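You operate a simulated robot arm through the tools that you are given. There is no shell and no other tool.

Carry out the task below with a simulated robot arm. There is one attempt and no reset: what you move stays moved.

Task
Clamp the blue card's two copper electrodes in holders R and F.
Fine: both knobs turned tight to their stop.

Only the result counts: the job must be done as asked and must still hold three seconds after the hand-in. Knocking over, shifting, dropping, spilling or breaking anything else fails it.

Robot
A 6-joint arm with a fingered hand, fixed in place. Base frame: the origin is at the foot of the arm, x ahead of it, y to its left, z up; the work surface is at about z = 80. Units: cm, rad, N and s.
With the tool pointing down near the work surface it reaches from about 14 to 84 cm from the base axis. Its first joint turns from -2.897 to 2.897 rad. Payload 5 kg.
The TCP is the grasp point between the finger pads, 3.6 cm short of the fingertips. In the tool frame z runs along the fingers and y along their closing line. Largest opening 12 cm; the body of the gripper starts 4.2 cm behind the TCP. The gripper is a hand of 4 fingers: y runs from the thumb to the fingers, the wrist lies at [-1.9, -12.3, -21.1] in the tool frame, and closing takes about 1.5 s.
Orientation is that of the tool frame in the base frame, as a unit quaternion [x, y, z, w]. With the fingers straight down and the wrist toward the robot, the tool's x, y and z point along [0, 1, 0], [1, 0, 0] and [0, 0, -1] of the base frame.

Tools
- The arm moves only by the tool apply_moves. Its argument "plan" is one flat list of numbers, 6 for each row, row after row: the shift along the base's x, y, z in cm, then the turn, a rotation vector about the base's x, y, z in rad. In form: [tx, ty, tz, rx, ry, rz, tx, ty, tz, rx, ry, rz, ...]. A call has 1 to 20 rows; each row is the pose to reach, as a shift and turn from the pose commanded when the call began. "fingers" is the finger opening in cm, from 0 to 12, set as the call begins (left out, the last holds). A row lasts 0.2 s, in which the tool goes at most 5 cm and 0.15 rad; a call with a longer step from one row to the next is refused whole, and so is a gripper value outside its range. Where a pose cannot be reached the arm comes as near as it can. A force on the tool above 40 N (or 10 N above the force at the start of the call, whichever is more), or a blocked arm, ends the call early, and 0.2 s more pass. The fingers move at their own pace (about 4.5 cm/s each) and stop on an object; they squeeze with about 24 N. The grip force told is the motor's: it shows also when the fingers shut on nothing. Time passes only in rows, and 0.2 s behind the last, so rows that repeat a pose let the fingers close. The reply holds the time, the measured pose of the TCP, the force on the tool along the base axes, the opening and the grip force, in the units named above and with some noise, with the torque about the TCP (base axes, N m) and any sound that the robot's microphone picked up.
- Cameras (640 x 400 px; columns grow to the right, rows downward): "scene" is fixed at [5.08, 64.91, 154.92]; the picture's right is [-0.82, -0.58, 0.00], its down [-0.31, 0.43, -0.85] and it looks along [0.49, -0.69, -0.53] (base axes); focal length 357 px, centre (320, 200). "wrist" rides on the gripper at [7.3, -10.1, -14.2] in the tool frame; the picture's right is [-0.79, 0.29, -0.54], its down [-0.56, -0.70, 0.44] and it looks along [-0.25, 0.65, 0.71] (tool axes); focal length 280 px, centre (320, 200). There is no depth. A picture from a camera that has moved, and an enlarged one, comes with that camera's place and axes in the base frame and with its lens.
- capture(camera): a new picture of that camera. The clock stands still meanwhile.
- move_column(by): slides the trunk up (or, below 0, down) by that many cm; the arm rides with it, the base frame stays. It gives what a move gives, with no picture.
- curl_fingers(index, middle, ring, thumb_bend, thumb_turn): sets how far each is bent, from 0 (flat) to 100 (curled in); at 30 the hand is open as for a grip, at 70 the pads meet at the TCP. One left out holds its place. A second passes; each finger stops where it meets its share of the squeeze, and holds until it gets a number again. A gripper value or a shape takes the hand back. It gives what a move gives, with no picture; readings hold the bend of each and the force on the fingers (four entries, about 0 where the hand has none), thumb and palm. thumb_turn goes from beside the hand (0) to across from the fingers (100), as for a grip.
- preshape(shape): the hand has 4 fingers and takes this shape, open, in about a second: jaw (thumb against the fingers, like two jaws); tri (thumb and two fingers); tip (a fingertip pinch); poke (one finger out to press); point (the index stretched); flat (the hand flat); cup (the hand cupped); fist (a fist). The gripper value then closes the fingers along that shape, each until it touches; the sizes above hold for jaw. It gives what a move gives, with no picture.
- close_up(camera, box): a new picture of the part [left, top, right, bottom] of that camera's present view, enlarged. The clock stands still meanwhile.
- job_done(): hands the job in; it is judged then, once.

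Places have to be worked out from the pictures, the camera data and where the tool is seen. Open the gripper and draw the arm clear of the work before you hand the job in, unless the task says otherwise.

The tools are called after "Emit:" by a JSON object that holds its "method" and its "body". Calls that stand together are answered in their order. apply_moves: Moves the arm, as the interface text tells. Its arguments: {"type":"object","properties":{"plan":{"type":"array","items":{"type":"number"}},"fingers":{"type":"number"}},"required":["plan"]} The other tools are called the same way: move_column (by) slides the trunk up or down; preshape (shape) gives the hand a shape; curl_fingers (index, middle, ring, thumb_bend, thumb_turn) moves the fingers one by one; capture (camera) takes a picture; close_up (camera, box) takes an enlarged picture of a part of a camera's view; job_done () hands the job in.

At the start:

```text
t: 0.0
tool_pos: [70.93, -8.6, 113.47]
tcp_rot: [0.707, 0.707, 0.0, 0.0]
contact_force: [-0.3, -0.2, 0.2]
ft_torque: [0.0, 0.05, 0.01]
opening: 11.95
grasp_force: 0.2
shape: jaw
bend: [30.0, 30.0, 30.0, 30.0, 98.0]
finger forces: [0.1, 0.0, 0.0, 0.1, 0.0, 0.0]
trunk travel left (down, up): [-72.5, 11.5]
```

scene: 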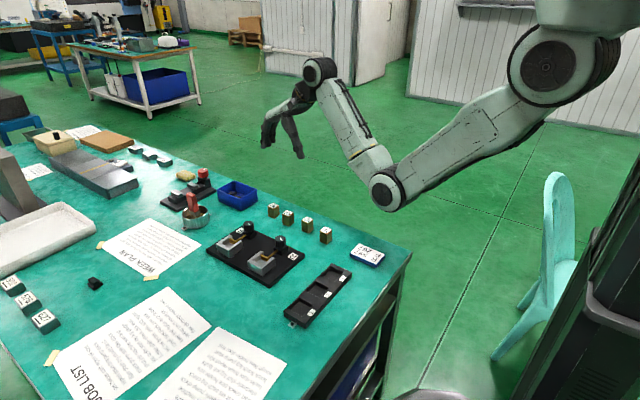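
wrist: 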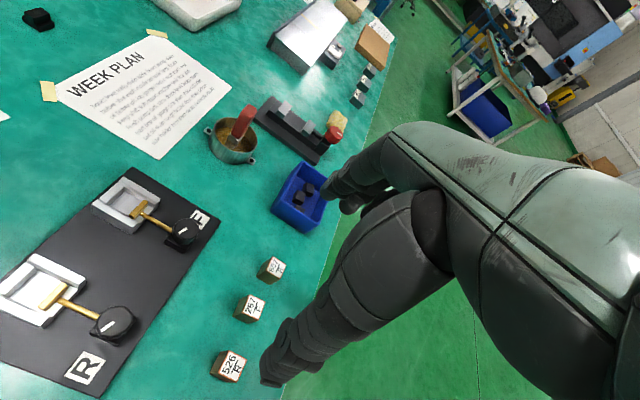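

I'll begin by looking at the scene enlarged to find the blue card, the electrodes, and the holders R and F.

Emit:
{"method": "close_up", "body": {"camera": "scene", "box": [180, 170, 420, 330]}}

Emit:
{"method": "close_up", "body": {"camera": "wrist", "box": [0, 140, 320, 400]}}

Emit:
{"method": "close_up", "body": {"camera": "scene", "box": [330, 230, 400, 280]}}

Emit:
{"method": "close_up", "body": {"camera": "scene", "box": [0, 130, 220, 340]}}

```text
2.50 times, centred on (300, 250) of scene
camera zoom: at [5.08, 64.91, 154.92], right [-0.82, -0.58, 0.0], down [-0.31, 0.43, -0.85], along [0.49, -0.69, -0.53], focal length 894 px, centre (370, 75)
```

zoom: 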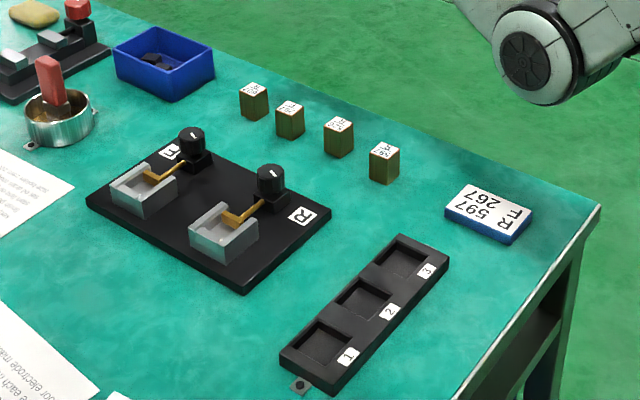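

```text
1.54 times, centred on (160, 270) of wrist
camera zoom: at [60.8, -1.21, 127.81], right [0.29, -0.79, 0.54], down [-0.7, -0.56, -0.44], along [0.65, -0.25, -0.71], focal length 431 px, centre (566, 92)
```

zoom: 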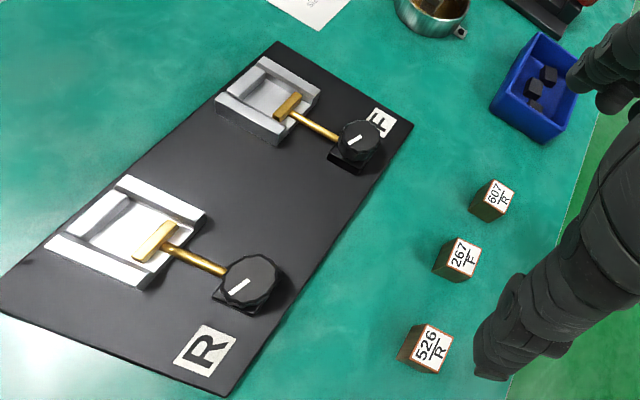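

```text
8.00 times, centred on (365, 255) of scene
camera zoom: at [5.08, 64.91, 154.92], right [-0.82, -0.58, 0.0], down [-0.31, 0.43, -0.85], along [0.49, -0.69, -0.53], focal length 2860 px, centre (-40, -240)
```

zoom: 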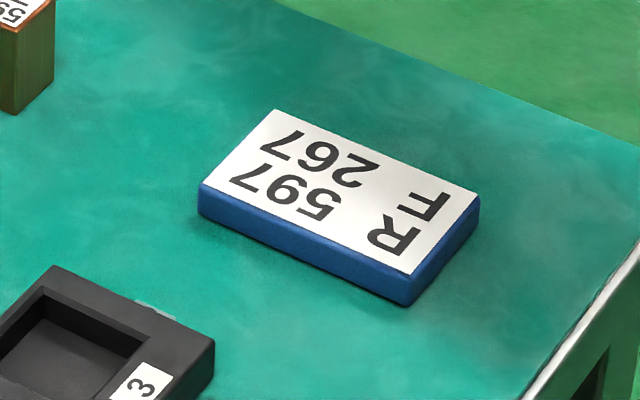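

```text
1.90 times, centred on (110, 235) of scene
camera zoom: at [5.08, 64.91, 154.92], right [-0.82, -0.58, 0.0], down [-0.31, 0.43, -0.85], along [0.49, -0.69, -0.53], focal length 681 px, centre (720, 133)
```

zoom: 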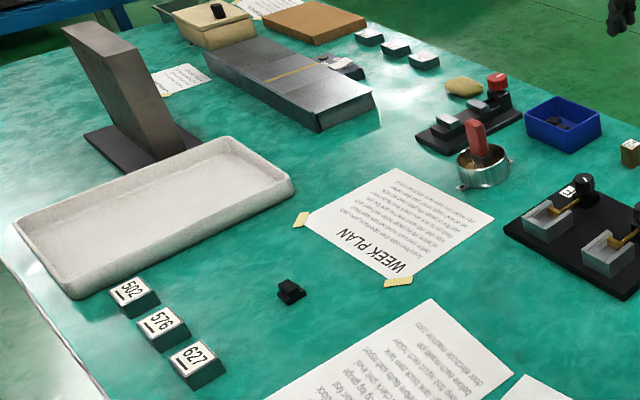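

The card reads R 597 and F 267. I need to read the block labels and the notes on the table.

Emit:
{"method": "close_up", "body": {"camera": "scene", "box": [262, 196, 342, 246]}}

Emit:
{"method": "close_up", "body": {"camera": "wrist", "box": [190, 240, 310, 390]}}

Emit:
{"method": "close_up", "body": {"camera": "scene", "box": [100, 280, 300, 400]}}

Emit:
{"method": "close_up", "body": {"camera": "scene", "box": [40, 285, 220, 400]}}

Emit:
{"method": "close_up", "body": {"camera": "wrist", "box": [40, 20, 240, 160]}}

Emit:
{"method": "close_up", "body": {"camera": "scene", "box": [200, 220, 310, 290]}}

```text
8.00 times, centred on (302, 221) of scene
camera zoom: at [5.08, 64.91, 154.92], right [-0.82, -0.58, 0.0], down [-0.31, 0.43, -0.85], along [0.49, -0.69, -0.53], focal length 2860 px, centre (464, 32)
```

zoom: 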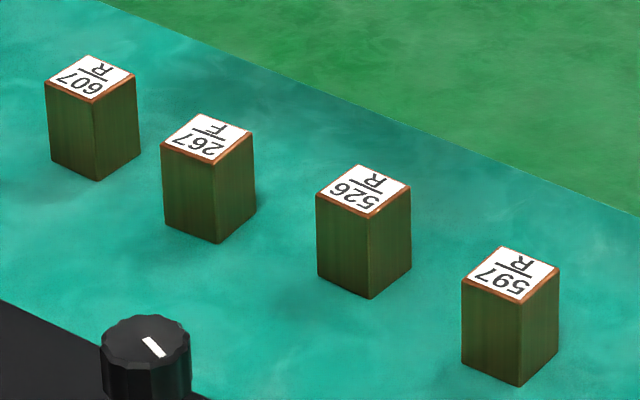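

```text
2.67 times, centred on (250, 315) of wrist
camera zoom: at [60.8, -1.21, 127.81], right [0.29, -0.79, 0.54], down [-0.7, -0.56, -0.44], along [0.65, -0.25, -0.71], focal length 748 px, centre (507, -107)
```

zoom: 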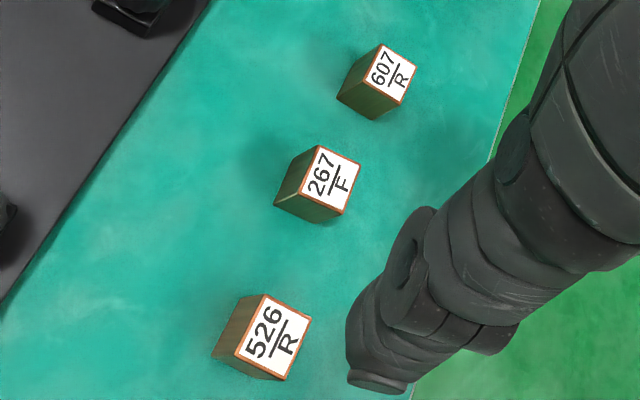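

```text
3.20 times, centred on (200, 340) of scene
camera zoom: at [5.08, 64.91, 154.92], right [-0.82, -0.58, 0.0], down [-0.31, 0.43, -0.85], along [0.49, -0.69, -0.53], focal length 1144 px, centre (704, -248)
```

zoom: 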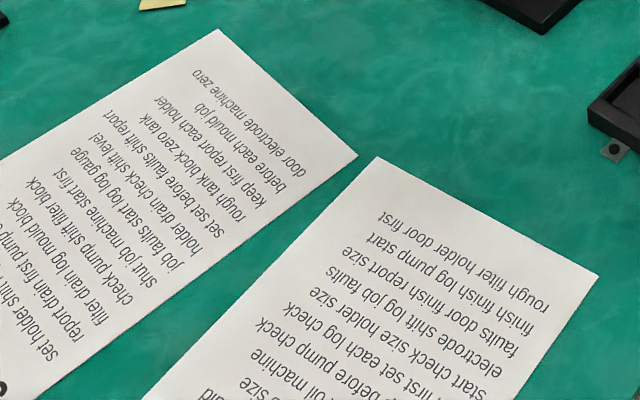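

```text
3.48 times, centred on (130, 342) of scene
camera zoom: at [5.08, 64.91, 154.92], right [-0.82, -0.58, 0.0], down [-0.31, 0.43, -0.85], along [0.49, -0.69, -0.53], focal length 1243 px, centre (981, -296)
```

zoom: 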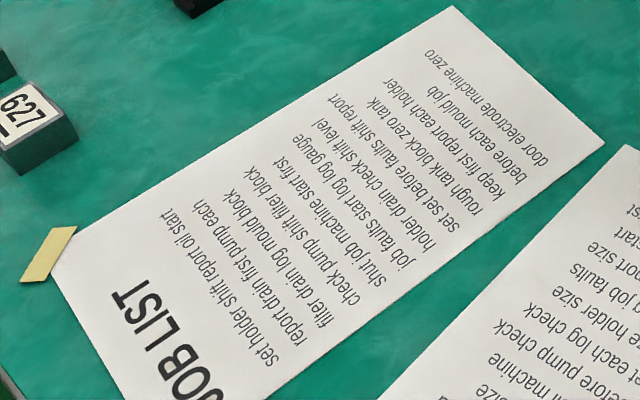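

```text
2.86 times, centred on (140, 90) of wrist
camera zoom: at [60.8, -1.21, 127.81], right [0.29, -0.79, 0.54], down [-0.7, -0.56, -0.44], along [0.65, -0.25, -0.71], focal length 801 px, centre (834, 514)
```

zoom: 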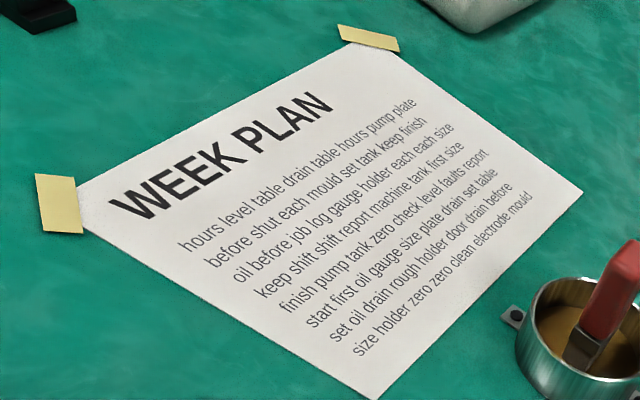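

```text
5.71 times, centred on (255, 255) of scene
camera zoom: at [5.08, 64.91, 154.92], right [-0.82, -0.58, 0.0], down [-0.31, 0.43, -0.85], along [0.49, -0.69, -0.53], focal length 2042 px, centre (691, -114)
```

zoom: 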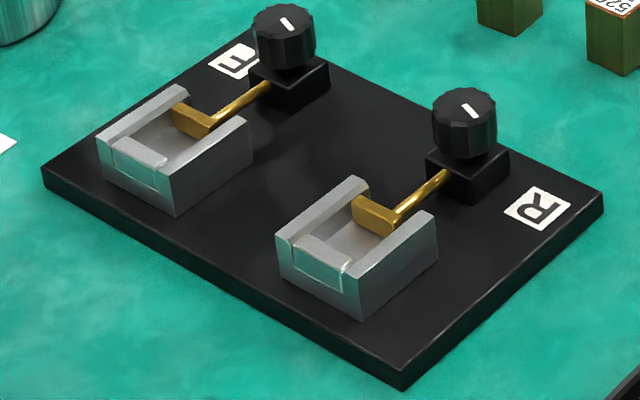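

The four blocks read 607/R, 267/F, 526/R and 597/R, so I want 597/R (about x 58, y −13) for holder R and 267/F (about x 74.5, y −13.5) for holder F. I'll move the hand high above the table so the wrist camera gets a better look at the holders.

Emit:
{"method": "apply_moves", "body": {"plan": [-4, 4, 0, 0, 0, 0, -7, 7, -1, 0, 0, 0, -10, 10, -2, 0, 0, 0, -13, 13, -3, 0, 0, 0, -16, 16, -4, 0, 0, 0, -19, 19, -5, 0, 0, 0, -21, 21, -6, 0, 0, 0]}}

Emit:
{"method": "capture", "body": {"camera": "wrist"}}

Emit:
{"method": "capture", "body": {"camera": "scene"}}

```text
refused: row 1 steps farther than a row can; nothing moved
```

```text
taken
camera wrist: at [60.8, -1.21, 127.81], right [0.29, -0.79, 0.54], down [-0.7, -0.56, -0.44], along [0.65, -0.25, -0.71], focal length 280 px, centre (320, 200)
```

wrist: 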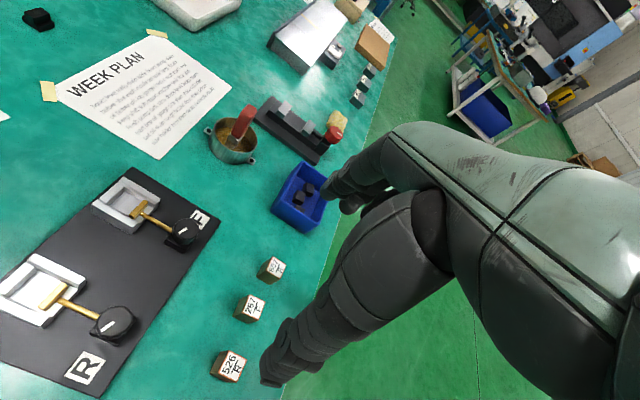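

```text
taken
```

scene: 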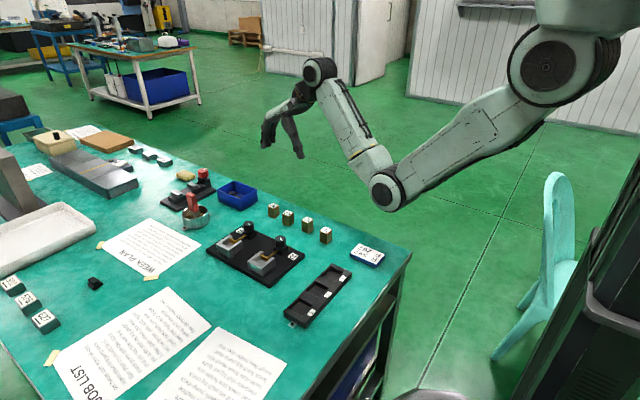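

The first step was longer than 5 cm, so the move was refused. I'll repeat it with smaller steps.

Emit:
{"method": "apply_moves", "body": {"plan": [-3, 3, -0.5, 0, 0, 0, -6, 6, -1, 0, 0, 0, -9, 9, -2, 0, 0, 0, -12, 12, -3, 0, 0, 0, -15, 15, -4, 0, 0, 0, -18, 18, -5, 0, 0, 0, -21, 21, -6, 0, 0, 0]}}

Emit:
{"method": "capture", "body": {"camera": "wrist"}}

Emit:
{"method": "capture", "body": {"camera": "scene"}}

```text
t: 1.6
tool_pos: [49.78, 12.55, 107.57]
tcp_rot: [0.708, 0.706, 0.0, 0.0]
contact_force: [-1.3, 0.1, 0.2]
ft_torque: [0.01, 0.0, 0.04]
opening: 11.96
grasp_force: 0.0
shape: jaw
bend: [30.0, 30.0, 30.0, 30.0, 98.0]
finger forces: [0.1, 0.0, 0.0, 0.0, 0.0, 0.0]
trunk travel left (down, up): [-72.5, 11.5]
```

```text
taken
camera wrist: at [39.57, 19.86, 121.81], right [0.29, -0.79, 0.54], down [-0.7, -0.56, -0.44], along [0.65, -0.25, -0.71], focal length 280 px, centre (320, 200)
```

wrist: 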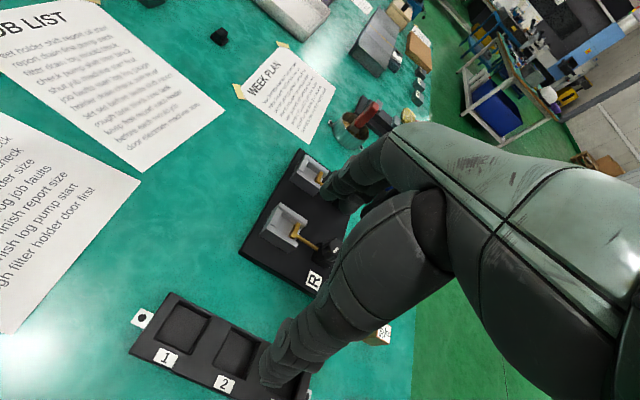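

```text
taken
```

scene: 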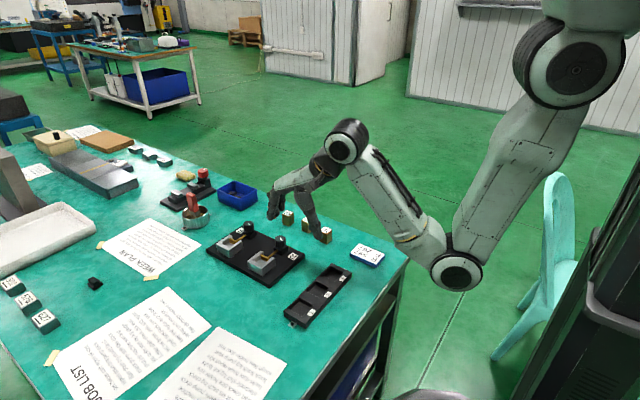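

The thumb blocks the view from here. I'll shift toward the robot's right so the holders appear in the open left half of the wrist picture.

Emit:
{"method": "apply_moves", "body": {"plan": [3, -3, -0.5, 0, 0, 0, 6, -6, -1, 0, 0, 0, 8, -9, -2, 0, 0, 0, 10, -12, -3, 0, 0, 0, 13, -15, -4, 0, 0, 0]}}

Emit:
{"method": "capture", "body": {"camera": "wrist"}}

Emit:
{"method": "close_up", "body": {"camera": "wrist", "box": [80, 120, 320, 300]}}

```text
t: 2.8
tool_pos: [62.96, -2.87, 103.15]
tcp_rot: [0.707, 0.707, 0.0, -0.002]
contact_force: [-0.2, -0.4, -0.8]
ft_torque: [-0.03, 0.01, 0.02]
opening: 11.96
grasp_force: 0.1
shape: jaw
bend: [30.0, 30.0, 30.0, 30.0, 98.0]
finger forces: [0.0, 0.0, 0.1, 0.0, 0.0, 0.0]
trunk travel left (down, up): [-72.5, 11.5]
```

```text
taken
camera wrist: at [52.84, 4.42, 117.48], right [0.29, -0.79, 0.54], down [-0.7, -0.56, -0.44], along [0.65, -0.25, -0.71], focal length 280 px, centre (320, 200)
```

wrist: 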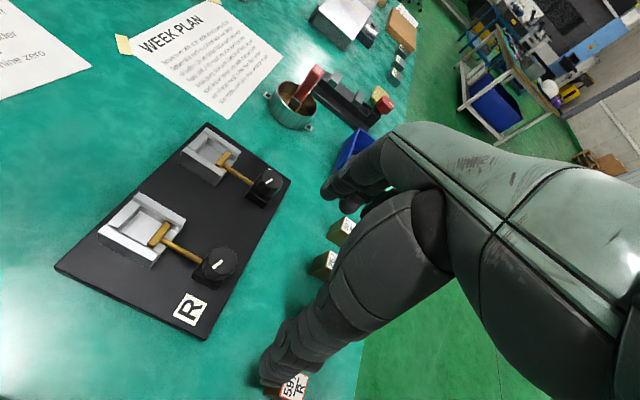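

```text
2.22 times, centred on (200, 210) of wrist
camera zoom: at [52.84, 4.42, 117.48], right [0.29, -0.79, 0.54], down [-0.7, -0.56, -0.44], along [0.65, -0.25, -0.71], focal length 623 px, centre (587, 178)
```

zoom: 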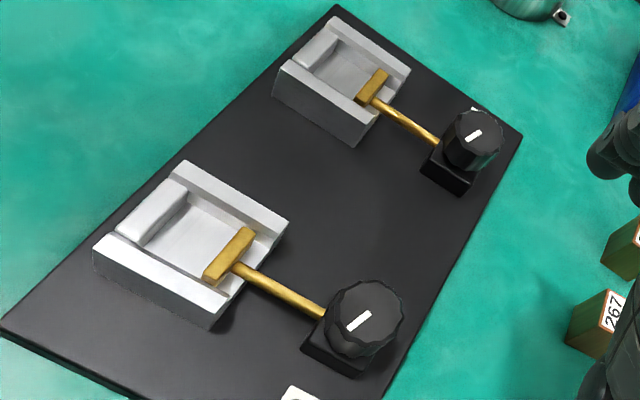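

From two views I judge the holder R wall tops at about z 84.5 and the knob R top at about (65.1, 1.4, 87). For a precise measurement I'll pitch the hand so the wrist camera looks nearly straight down on the holders.

Emit:
{"method": "apply_moves", "body": {"plan": [1, 1, 0, 0, 0.14, 0, 2, 2, 0, 0, 0.28, 0, 3, 3, -0.5, 0, 0.42, 0, 4, 4, -1, 0, 0.56, 0, 5, 5, -2, 0, 0.7, 0]}}

Emit:
{"method": "capture", "body": {"camera": "wrist"}}

Emit:
{"method": "capture", "body": {"camera": "scene"}}

```text
t: 4.0
tool_pos: [68.03, 2.44, 101.49]
tcp_rot: [0.664, 0.664, -0.245, -0.243]
contact_force: [0.4, 1.4, 0.8]
ft_torque: [0.02, 0.03, 0.0]
opening: 11.96
grasp_force: 0.0
shape: jaw
bend: [30.0, 30.0, 30.0, 30.0, 98.0]
finger forces: [0.0, 0.0, 0.0, 0.0, 0.1, 0.0]
trunk travel left (down, up): [-72.5, 11.5]
```

```text
taken
camera wrist: at [69.44, 9.8, 118.92], right [0.57, -0.79, 0.23], down [-0.82, -0.56, 0.12], along [0.04, -0.25, -0.97], focal length 280 px, centre (320, 200)
```

wrist: 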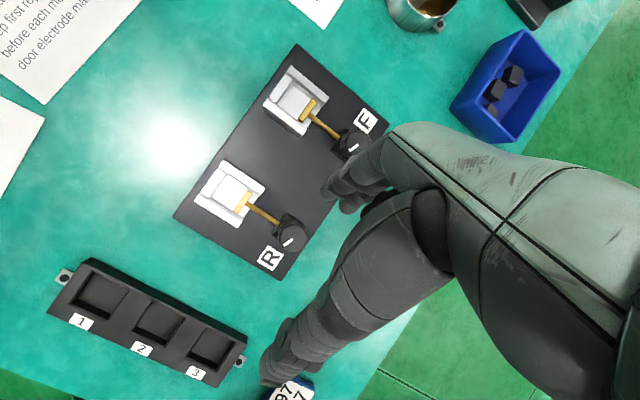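

```text
taken
```

scene: 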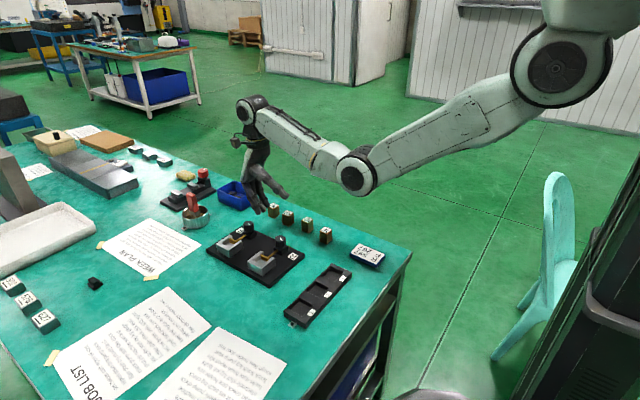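

This is a good top-down view. I'll enlarge both holders to measure the pockets.

Emit:
{"method": "close_up", "body": {"camera": "wrist", "box": [170, 130, 330, 290]}}

Emit:
{"method": "close_up", "body": {"camera": "wrist", "box": [240, 40, 400, 170]}}

```text
2.50 times, centred on (250, 210) of wrist
camera zoom: at [69.44, 9.8, 118.92], right [0.57, -0.79, 0.23], down [-0.82, -0.56, 0.12], along [0.04, -0.25, -0.97], focal length 701 px, centre (495, 175)
```

zoom: 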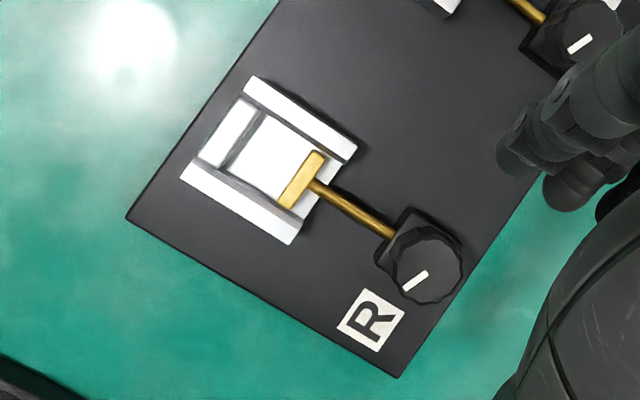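

```text
3.08 times, centred on (320, 105) of wrist
camera zoom: at [69.44, 9.8, 118.92], right [0.57, -0.79, 0.23], down [-0.82, -0.56, 0.12], along [0.04, -0.25, -0.97], focal length 863 px, centre (320, 492)
```

zoom: 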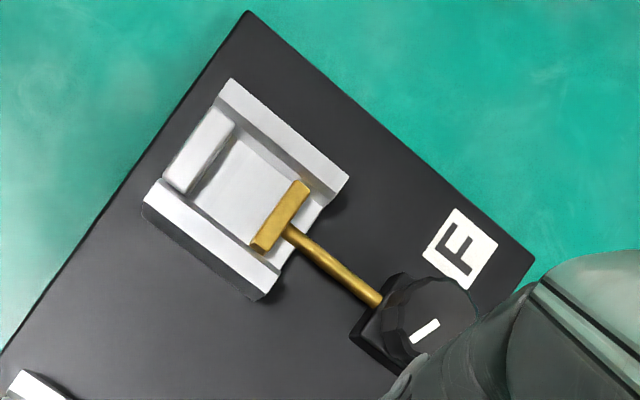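

I'll enlarge further to measure the pocket's inner edges and the pad.

Emit:
{"method": "close_up", "body": {"camera": "wrist", "box": [190, 155, 270, 235]}}

Emit:
{"method": "close_up", "body": {"camera": "wrist", "box": [255, 60, 335, 140]}}

Emit:
{"method": "close_up", "body": {"camera": "wrist", "box": [255, 200, 315, 260]}}

Emit:
{"method": "close_up", "body": {"camera": "scene", "box": [240, 240, 300, 280]}}

```text
5.00 times, centred on (230, 195) of wrist
camera zoom: at [69.44, 9.8, 118.92], right [0.57, -0.79, 0.23], down [-0.82, -0.56, 0.12], along [0.04, -0.25, -0.97], focal length 1402 px, centre (770, 225)
```

zoom: 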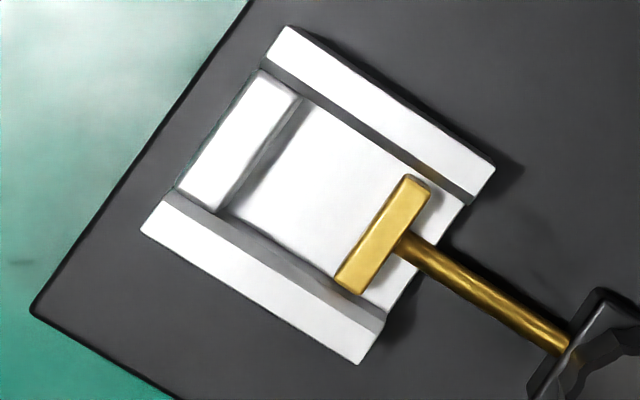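

```text
5.00 times, centred on (295, 100) of wrist
camera zoom: at [69.44, 9.8, 118.92], right [0.57, -0.79, 0.23], down [-0.82, -0.56, 0.12], along [0.04, -0.25, -0.97], focal length 1402 px, centre (445, 700)
```

zoom: 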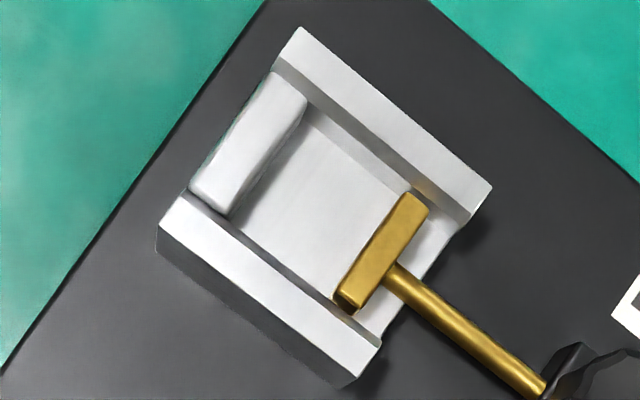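

```text
6.67 times, centred on (285, 230) of wrist
camera zoom: at [69.44, 9.8, 118.92], right [0.57, -0.79, 0.23], down [-0.82, -0.56, 0.12], along [0.04, -0.25, -0.97], focal length 1869 px, centre (553, 0)
```

zoom: 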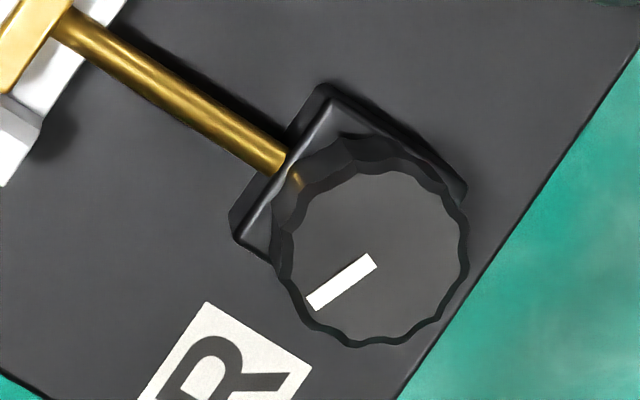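

```text
10.00 times, centred on (270, 260) of scene
camera zoom: at [5.08, 64.91, 154.92], right [-0.82, -0.58, 0.0], down [-0.31, 0.43, -0.85], along [0.49, -0.69, -0.53], focal length 3574 px, centre (820, -400)
```

zoom: 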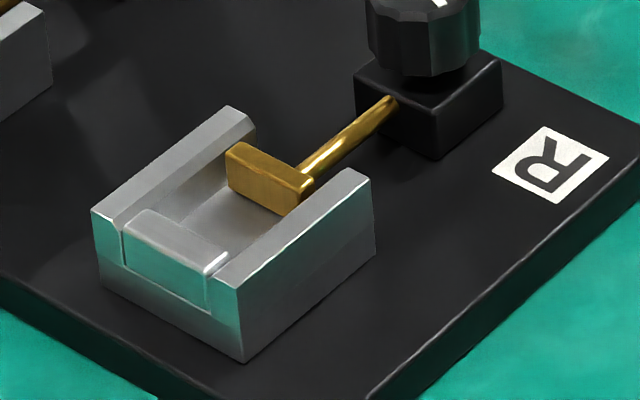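

The R pocket measures about x 63.3–67.1 between the walls, with the fixed jaw face at y≈11.95 and the pad face at y≈8.9. Next I'll move the camera above the row of blocks to measure them precisely.

Emit:
{"method": "apply_moves", "body": {"plan": [-0.7, -4.2, 0, 0, 0, 0, -1.4, -8.4, 0, 0, 0, 0, -2, -12.6, 0, 0, 0, 0, -2.7, -16.8, 0, 0, 0, 0, -3.4, -21, 0, 0, 0, 0, -4, -25, 0, 0, 0, 0]}}

Emit:
{"method": "capture", "body": {"camera": "wrist"}}

Emit:
{"method": "capture", "body": {"camera": "scene"}}

```text
t: 5.4
tool_pos: [63.9, -22.7, 101.56]
tcp_rot: [0.665, 0.664, -0.242, -0.243]
contact_force: [-0.4, -0.2, -0.9]
ft_torque: [0.01, -0.01, -0.02]
opening: 11.97
grasp_force: 0.1
shape: jaw
bend: [30.0, 30.0, 30.0, 30.0, 98.0]
finger forces: [0.1, 0.0, 0.0, 0.0, 0.0, 0.0]
trunk travel left (down, up): [-72.5, 11.5]
```

```text
taken
camera wrist: at [65.43, -15.31, 119.03], right [0.57, -0.79, 0.23], down [-0.82, -0.56, 0.11], along [0.04, -0.25, -0.97], focal length 280 px, centre (320, 200)
```

wrist: 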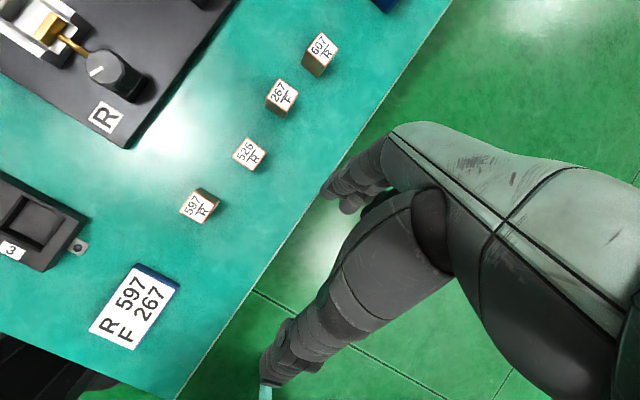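

```text
taken
```

scene: 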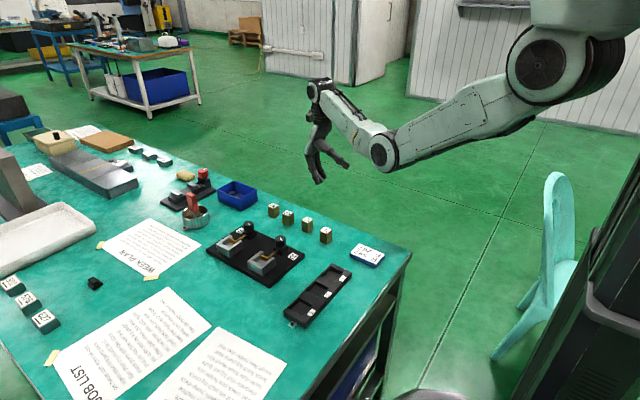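

Emit:
{"method": "close_up", "body": {"camera": "wrist", "box": [170, 180, 230, 230]}}

Emit:
{"method": "close_up", "body": {"camera": "wrist", "box": [250, 70, 310, 120]}}

Emit:
{"method": "close_up", "body": {"camera": "wrist", "box": [220, 130, 280, 180]}}

```text
8.00 times, centred on (200, 205) of wrist
camera zoom: at [65.43, -15.31, 119.03], right [0.57, -0.79, 0.23], down [-0.82, -0.56, 0.11], along [0.04, -0.25, -0.97], focal length 2243 px, centre (1280, 160)
```

zoom: 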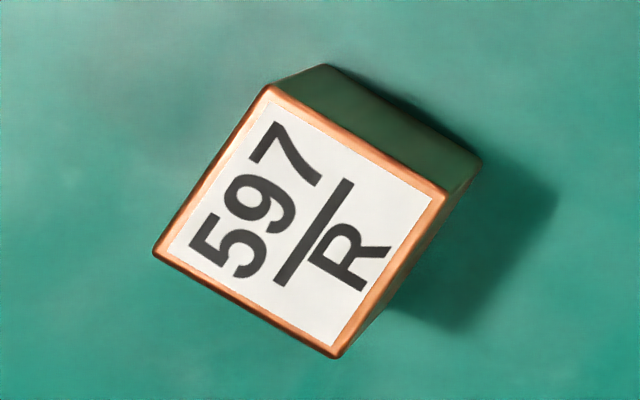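

```text
8.00 times, centred on (280, 95) of wrist
camera zoom: at [65.43, -15.31, 119.03], right [0.57, -0.79, 0.23], down [-0.82, -0.56, 0.11], along [0.04, -0.25, -0.97], focal length 2243 px, centre (640, 1040)
```

zoom: 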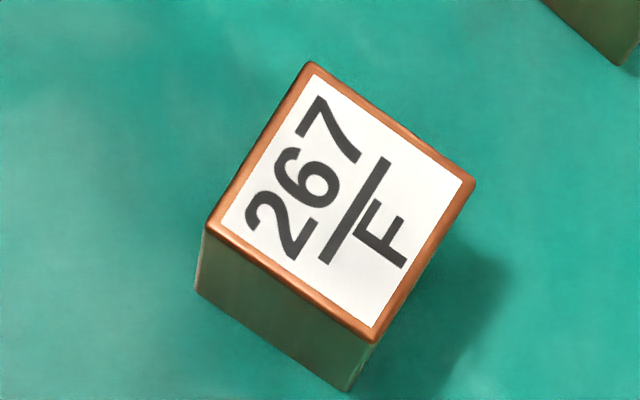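

```text
8.00 times, centred on (250, 155) of wrist
camera zoom: at [65.43, -15.31, 119.03], right [0.57, -0.79, 0.23], down [-0.82, -0.56, 0.11], along [0.04, -0.25, -0.97], focal length 2243 px, centre (880, 560)
```

zoom: 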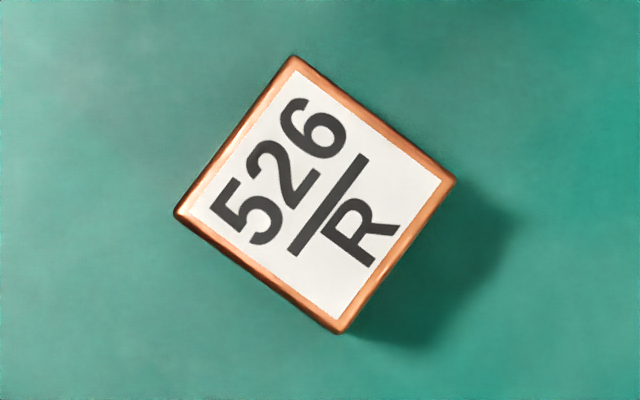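

Block 597/R has its centre near (57.7, −12.8) and is about 2.9 cm square with its top at z≈84.1; 267/F is near (74.4, −13.2), turned about 0.05 rad. I'll bring the hand upright above 597/R with a smaller opening and check the finger geometry.

Emit:
{"method": "apply_moves", "body": {"plan": [-1.2, 2, 0, 0, -0.14, 0, -2.4, 4, 0, 0, -0.28, 0, -3.6, 6, 0, 0, -0.42, 0, -4.8, 8, 0, 0, -0.56, 0, -6.1, 9.8, 0, 0, -0.7, 0, -6.1, 9.8, 0, 0, -0.7, 0, -6.1, 9.8, 0, 0, -0.7, 0], "fingers": 6}}

Emit:
{"method": "capture", "body": {"camera": "wrist"}}

Emit:
{"method": "close_up", "body": {"camera": "scene", "box": [260, 110, 420, 260]}}

```text
t: 7.0
tool_pos: [57.84, -12.87, 101.54]
tcp_rot: [0.707, 0.707, 0.0, 0.001]
contact_force: [-0.1, -0.7, -0.3]
ft_torque: [-0.03, 0.01, -0.03]
opening: 6.03
grasp_force: 0.0
shape: jaw
bend: [74.0, 45.0, 42.0, 69.0, 100.0]
finger forces: [0.1, 0.1, 0.0, 0.1, 0.1, 0.0]
trunk travel left (down, up): [-72.5, 11.5]
```

```text
taken
camera wrist: at [47.77, -5.42, 115.88], right [0.29, -0.79, 0.54], down [-0.7, -0.56, -0.44], along [0.65, -0.25, -0.71], focal length 280 px, centre (320, 200)
```

wrist: 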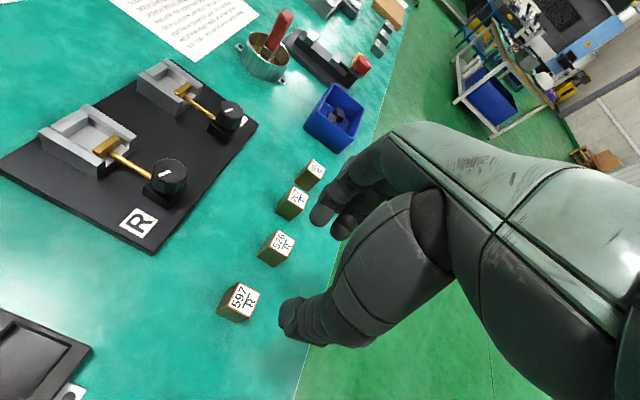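

```text
2.67 times, centred on (340, 185) of scene
camera zoom: at [5.08, 64.91, 154.92], right [-0.82, -0.58, 0.0], down [-0.31, 0.43, -0.85], along [0.49, -0.69, -0.53], focal length 953 px, centre (267, 240)
```

zoom: 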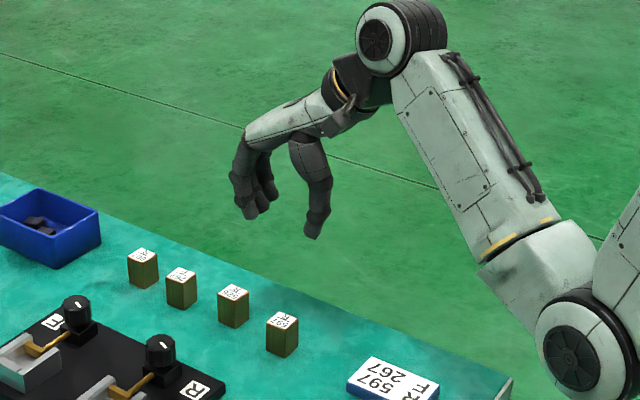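

The fingertips appear about 3.6 cm below the TCP at this opening, as stated. I'll look closer at the fingers from both cameras.

Emit:
{"method": "close_up", "body": {"camera": "scene", "box": [305, 155, 365, 205]}}

Emit:
{"method": "close_up", "body": {"camera": "wrist", "box": [260, 150, 420, 360]}}

```text
8.00 times, centred on (335, 180) of scene
camera zoom: at [5.08, 64.91, 154.92], right [-0.82, -0.58, 0.0], down [-0.31, 0.43, -0.85], along [0.49, -0.69, -0.53], focal length 2860 px, centre (200, 360)
```

zoom: 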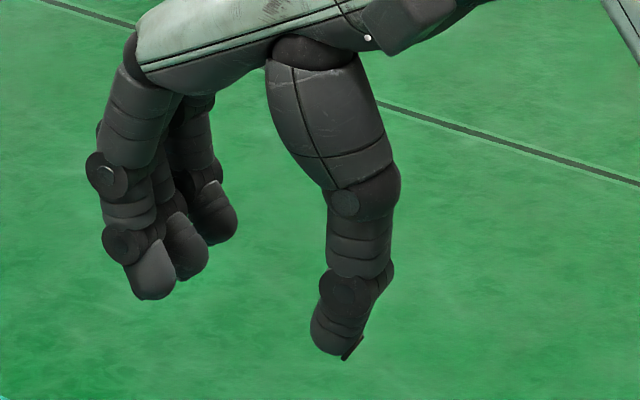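

```text
1.90 times, centred on (340, 255) of wrist
camera zoom: at [47.77, -5.42, 115.88], right [0.29, -0.79, 0.54], down [-0.7, -0.56, -0.44], along [0.65, -0.25, -0.71], focal length 534 px, centre (282, 95)
```

zoom: 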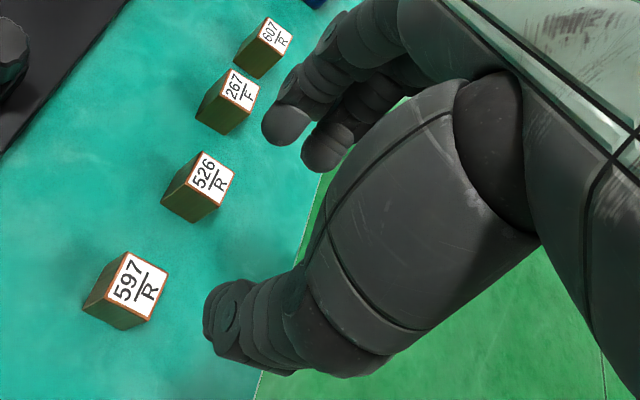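

The three fingers are level and spread along y with the middle one at the TCP, and the thumb is opposite. I'll check the 597/R block position once more from this pose before descending.

Emit:
{"method": "close_up", "body": {"camera": "wrist", "box": [205, 270, 275, 330]}}

```text
6.67 times, centred on (240, 300) of wrist
camera zoom: at [47.77, -5.42, 115.88], right [0.29, -0.79, 0.54], down [-0.7, -0.56, -0.44], along [0.65, -0.25, -0.71], focal length 1869 px, centre (853, -467)
```

zoom: 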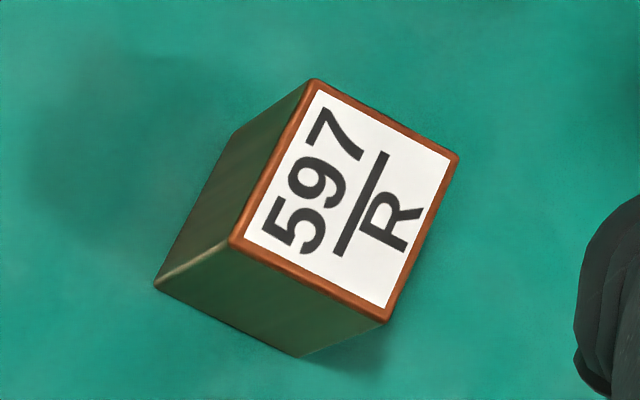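

Both views put 597/R at about (57.8, −12.8) with a yaw of about +0.03 rad. I'll descend to just above the block top, aligning the yaw.

Emit:
{"method": "apply_moves", "body": {"plan": [0, 0.05, -4, 0, 0, 0.033, 0, 0.05, -8, 0, 0, 0.033, 0, 0.05, -11, 0, 0, 0.033, 0, 0.05, -13, 0, 0, 0.033, 0, 0.05, -13, 0, 0, 0.033], "fingers": 6}}

Emit:
{"method": "close_up", "body": {"camera": "wrist", "box": [260, 180, 420, 360]}}

Emit:
{"method": "close_up", "body": {"camera": "scene", "box": [285, 195, 365, 255]}}

```text
t: 8.2
tool_pos: [57.73, -12.86, 88.7]
tcp_rot: [0.696, 0.719, 0.0, 0.0]
contact_force: [-0.2, 0.9, -0.4]
ft_torque: [-0.01, 0.02, 0.0]
opening: 6.04
grasp_force: 0.0
shape: jaw
bend: [74.0, 45.0, 42.0, 69.0, 100.0]
finger forces: [0.0, 0.1, 0.0, 0.1, 0.1, 0.0]
trunk travel left (down, up): [-72.5, 11.5]
```

```text
2.22 times, centred on (340, 270) of wrist
camera zoom: at [47.33, -5.76, 102.88], right [0.31, -0.78, 0.54], down [-0.68, -0.58, -0.44], along [0.66, -0.23, -0.71], focal length 623 px, centre (276, 44)
```

zoom: 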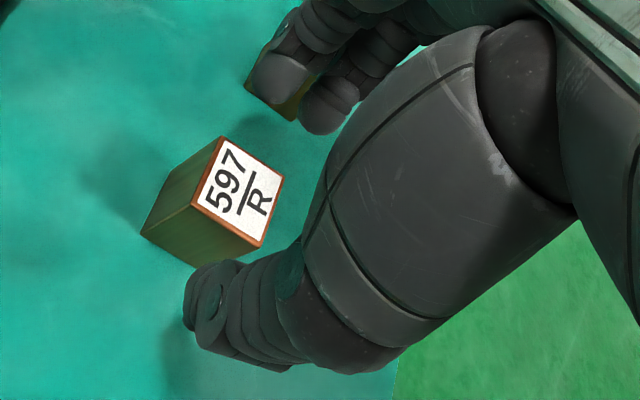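

```text
6.67 times, centred on (325, 225) of scene
camera zoom: at [5.08, 64.91, 154.92], right [-0.82, -0.58, 0.0], down [-0.31, 0.43, -0.85], along [0.49, -0.69, -0.53], focal length 2383 px, centre (287, 33)
```

zoom: 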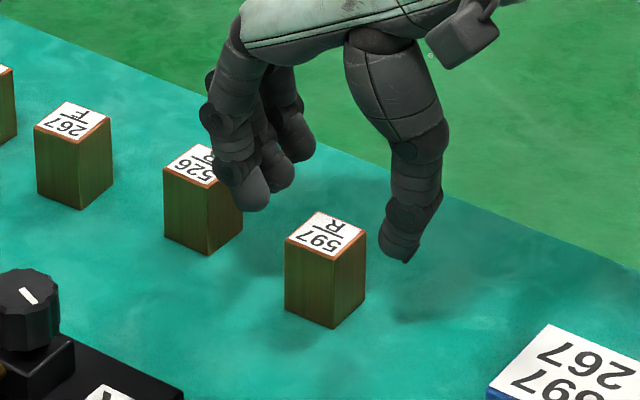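

The tips straddle the block with clearance to the neighbour. I'll lower 2.6 cm more so the tips overlap the block's upper part, then close.

Emit:
{"method": "apply_moves", "body": {"plan": [0, 0.05, -1.3, 0, 0, 0, 0, 0.05, -2.5, 0, 0, 0, 0, 0.05, -2.5, 0, 0, 0]}}

Emit:
{"method": "close_up", "body": {"camera": "scene", "box": [285, 195, 365, 255]}}

Emit:
{"method": "close_up", "body": {"camera": "wrist", "box": [260, 180, 420, 360]}}

```text
t: 9.0
tool_pos: [57.98, -12.66, 86.0]
tcp_rot: [0.694, 0.72, -0.001, 0.0]
contact_force: [-0.1, -0.1, 1.4]
ft_torque: [-0.02, -0.02, 0.01]
opening: 6.02
grasp_force: 0.1
shape: jaw
bend: [74.0, 45.0, 42.0, 69.0, 100.0]
finger forces: [0.0, 0.0, 0.1, 0.0, 0.1, 0.0]
trunk travel left (down, up): [-72.5, 11.5]
```

```text
6.67 times, centred on (325, 225) of scene
camera zoom: at [5.08, 64.91, 154.92], right [-0.82, -0.58, 0.0], down [-0.31, 0.43, -0.85], along [0.49, -0.69, -0.53], focal length 2383 px, centre (287, 33)
```

zoom: 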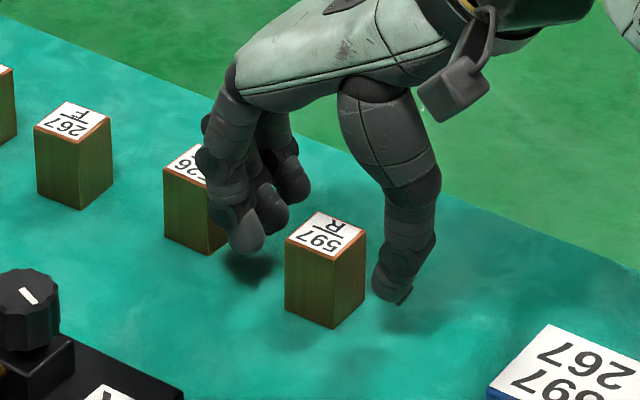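

```text
2.22 times, centred on (340, 270) of wrist
camera zoom: at [47.54, -5.6, 100.29], right [0.31, -0.78, 0.54], down [-0.68, -0.58, -0.44], along [0.66, -0.23, -0.71], focal length 623 px, centre (276, 44)
```

zoom: 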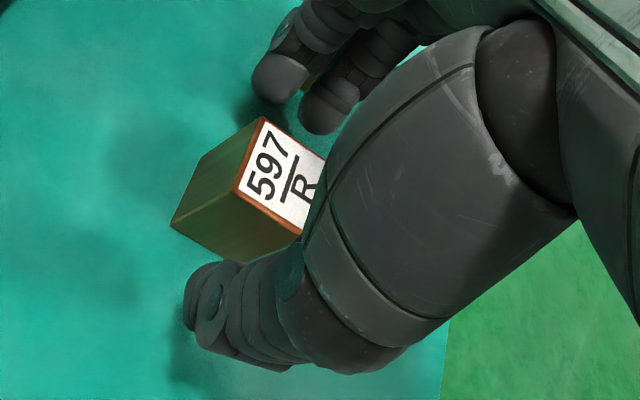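

The hand is well placed around the block. I'll close the fingers on it without moving the arm.

Emit:
{"method": "apply_moves", "body": {"plan": [0, 0, 0, 0, 0, 0, 0, 0, 0, 0, 0, 0, 0, 0, 0, 0, 0, 0, 0, 0, 0, 0, 0, 0, 0, 0, 0, 0, 0, 0, 0, 0, 0, 0, 0, 0, 0, 0, 0, 0, 0, 0, 0, 0, 0, 0, 0, 0], "fingers": 1.5}}

Emit:
{"method": "close_up", "body": {"camera": "scene", "box": [285, 195, 365, 255]}}

Emit:
{"method": "close_up", "body": {"camera": "wrist", "box": [260, 180, 420, 360]}}

```text
t: 10.8
tool_pos: [57.81, -12.61, 86.01]
tcp_rot: [0.695, 0.719, 0.0, 0.0]
contact_force: [-1.8, -0.2, 0.0]
ft_torque: [0.0, 0.01, -0.02]
opening: 2.51
grasp_force: 24.0
shape: jaw
bend: [73.0, 58.0, 63.0, 75.0, 100.0]
finger forces: [12.7, 6.8, 0.0, 0.0, 20.7, 0.0]
trunk travel left (down, up): [-72.5, 11.5]
```

```text
6.67 times, centred on (325, 225) of scene
camera zoom: at [5.08, 64.91, 154.92], right [-0.82, -0.58, 0.0], down [-0.31, 0.43, -0.85], along [0.49, -0.69, -0.53], focal length 2383 px, centre (287, 33)
```

zoom: 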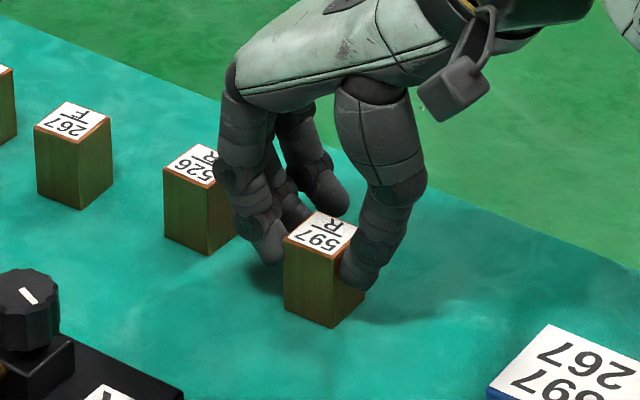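

```text
2.22 times, centred on (340, 270) of wrist
camera zoom: at [47.54, -5.61, 100.3], right [0.31, -0.78, 0.54], down [-0.68, -0.58, -0.44], along [0.66, -0.23, -0.71], focal length 623 px, centre (276, 44)
```

zoom: 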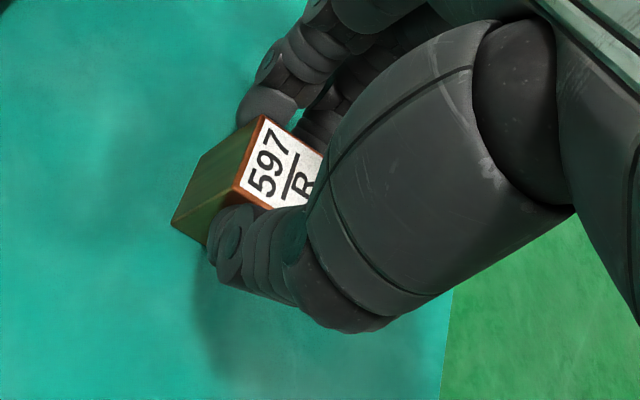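

The grip reads 24 N with index, middle and thumb on the block. I'll lift slowly and check that the block stays square in the hand.

Emit:
{"method": "apply_moves", "body": {"plan": [0, 0, 0.5, 0, 0, 0, 0, 0, 1.5, 0, 0, 0, 0, 0, 3, 0, 0, 0, 0, 0, 5, 0, 0, 0, 0, 0, 7, 0, 0, -0.035, 0, 0, 8, 0, 0, -0.035]}}

Emit:
{"method": "close_up", "body": {"camera": "scene", "box": [285, 165, 365, 225]}}

Emit:
{"method": "close_up", "body": {"camera": "wrist", "box": [260, 180, 420, 360]}}

```text
t: 12.2
tool_pos: [57.99, -12.65, 94.05]
tcp_rot: [0.709, 0.706, 0.0, 0.001]
contact_force: [0.1, 1.4, -3.4]
ft_torque: [0.04, -0.01, 0.0]
opening: 2.52
grasp_force: 24.2
shape: jaw
bend: [73.0, 58.0, 63.0, 75.0, 100.0]
finger forces: [13.3, 7.1, 0.1, 0.1, 20.4, 0.2]
trunk travel left (down, up): [-72.5, 11.5]
```

```text
6.67 times, centred on (325, 195) of scene
camera zoom: at [5.08, 64.91, 154.92], right [-0.82, -0.58, 0.0], down [-0.31, 0.43, -0.85], along [0.49, -0.69, -0.53], focal length 2383 px, centre (287, 233)
```

zoom: 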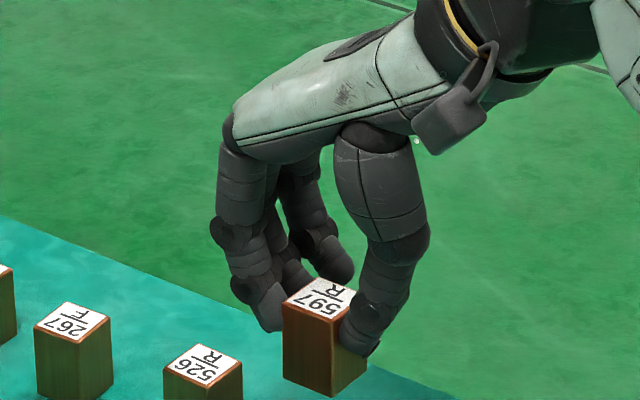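

```text
2.22 times, centred on (340, 270) of wrist
camera zoom: at [47.84, -5.26, 108.29], right [0.29, -0.79, 0.54], down [-0.7, -0.56, -0.44], along [0.65, -0.25, -0.71], focal length 623 px, centre (276, 44)
```

zoom: 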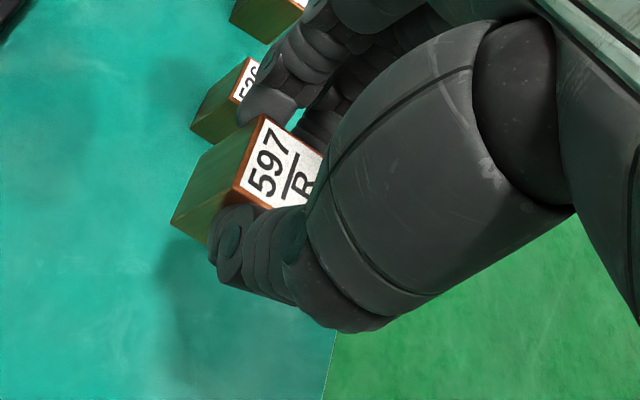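

The block is held firmly and square. I'll raise a little, carry it over to holder R above the knob height, and stop above the pocket to look.

Emit:
{"method": "apply_moves", "body": {"plan": [0, 0, 3, 0, 0, 0, 1.2, 3.8, 4, 0, 0, 0, 2.4, 7.6, 4, 0, 0, 0, 3.6, 11.4, 4, 0, 0, 0, 4.8, 15.2, 4, 0, 0, 0, 6, 19, 4, 0, 0, 0, 7.2, 22, 3, 0, 0, 0, 7.2, 23.2, 1, 0, 0, 0, 7.2, 23.2, 0, 0, 0, 0, 7.2, 23.2, 0, 0, 0, 0]}}

Emit:
{"method": "capture", "body": {"camera": "wrist"}}

Emit:
{"method": "close_up", "body": {"camera": "scene", "box": [215, 170, 335, 270]}}

```text
t: 14.4
tool_pos: [65.26, 10.48, 93.85]
tcp_rot: [0.708, 0.706, 0.0, 0.0]
contact_force: [-0.8, 1.1, -3.4]
ft_torque: [-0.01, -0.01, -0.02]
opening: 2.5
grasp_force: 23.6
shape: jaw
bend: [73.0, 58.0, 63.0, 75.0, 100.0]
finger forces: [13.1, 7.2, 0.0, 0.0, 20.6, 0.0]
trunk travel left (down, up): [-72.5, 11.5]
```

```text
taken
camera wrist: at [55.09, 17.96, 108.2], right [0.29, -0.79, 0.54], down [-0.7, -0.56, -0.44], along [0.65, -0.25, -0.71], focal length 280 px, centre (320, 200)
```

wrist: 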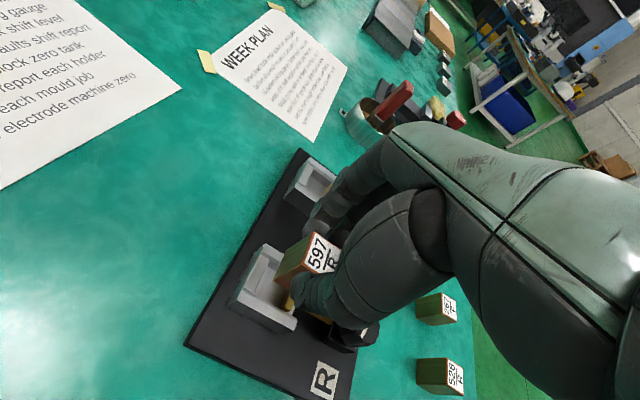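

```text
4.00 times, centred on (275, 220) of scene
camera zoom: at [5.08, 64.91, 154.92], right [-0.82, -0.58, 0.0], down [-0.31, 0.43, -0.85], along [0.49, -0.69, -0.53], focal length 1430 px, centre (500, 120)
```

zoom: 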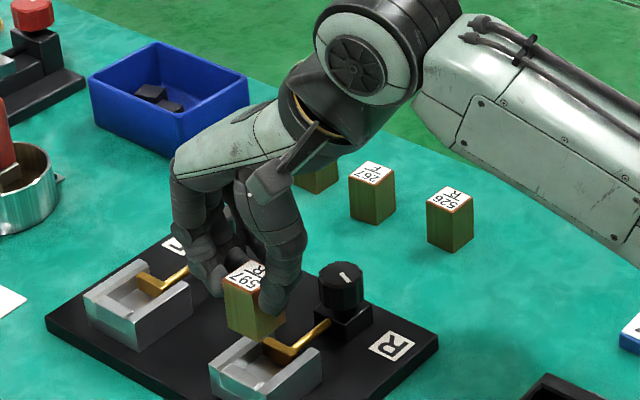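

The block is above the R pocket. I'll enlarge both views to measure the offset between block and pocket.

Emit:
{"method": "close_up", "body": {"camera": "wrist", "box": [220, 220, 350, 340]}}

Emit:
{"method": "close_up", "body": {"camera": "scene", "box": [250, 225, 320, 275]}}

```text
3.33 times, centred on (285, 280) of wrist
camera zoom: at [55.09, 17.96, 108.2], right [0.29, -0.79, 0.54], down [-0.7, -0.56, -0.44], along [0.65, -0.25, -0.71], focal length 935 px, centre (437, -67)
```

zoom: 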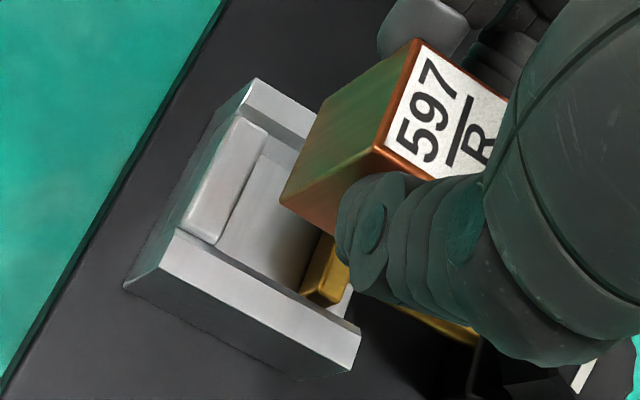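

```text
8.00 times, centred on (285, 250) of scene
camera zoom: at [5.08, 64.91, 154.92], right [-0.82, -0.58, 0.0], down [-0.31, 0.43, -0.85], along [0.49, -0.69, -0.53], focal length 2860 px, centre (600, -200)
```

zoom: 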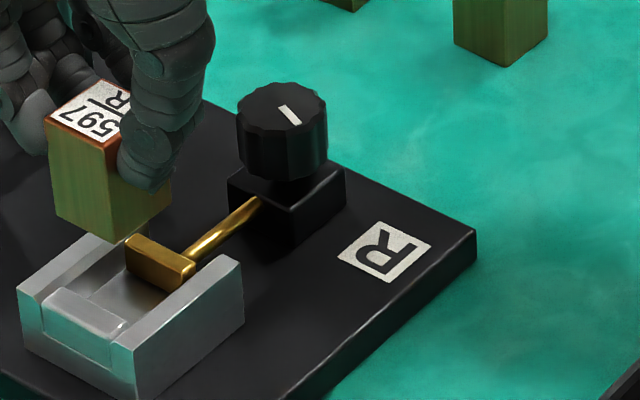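

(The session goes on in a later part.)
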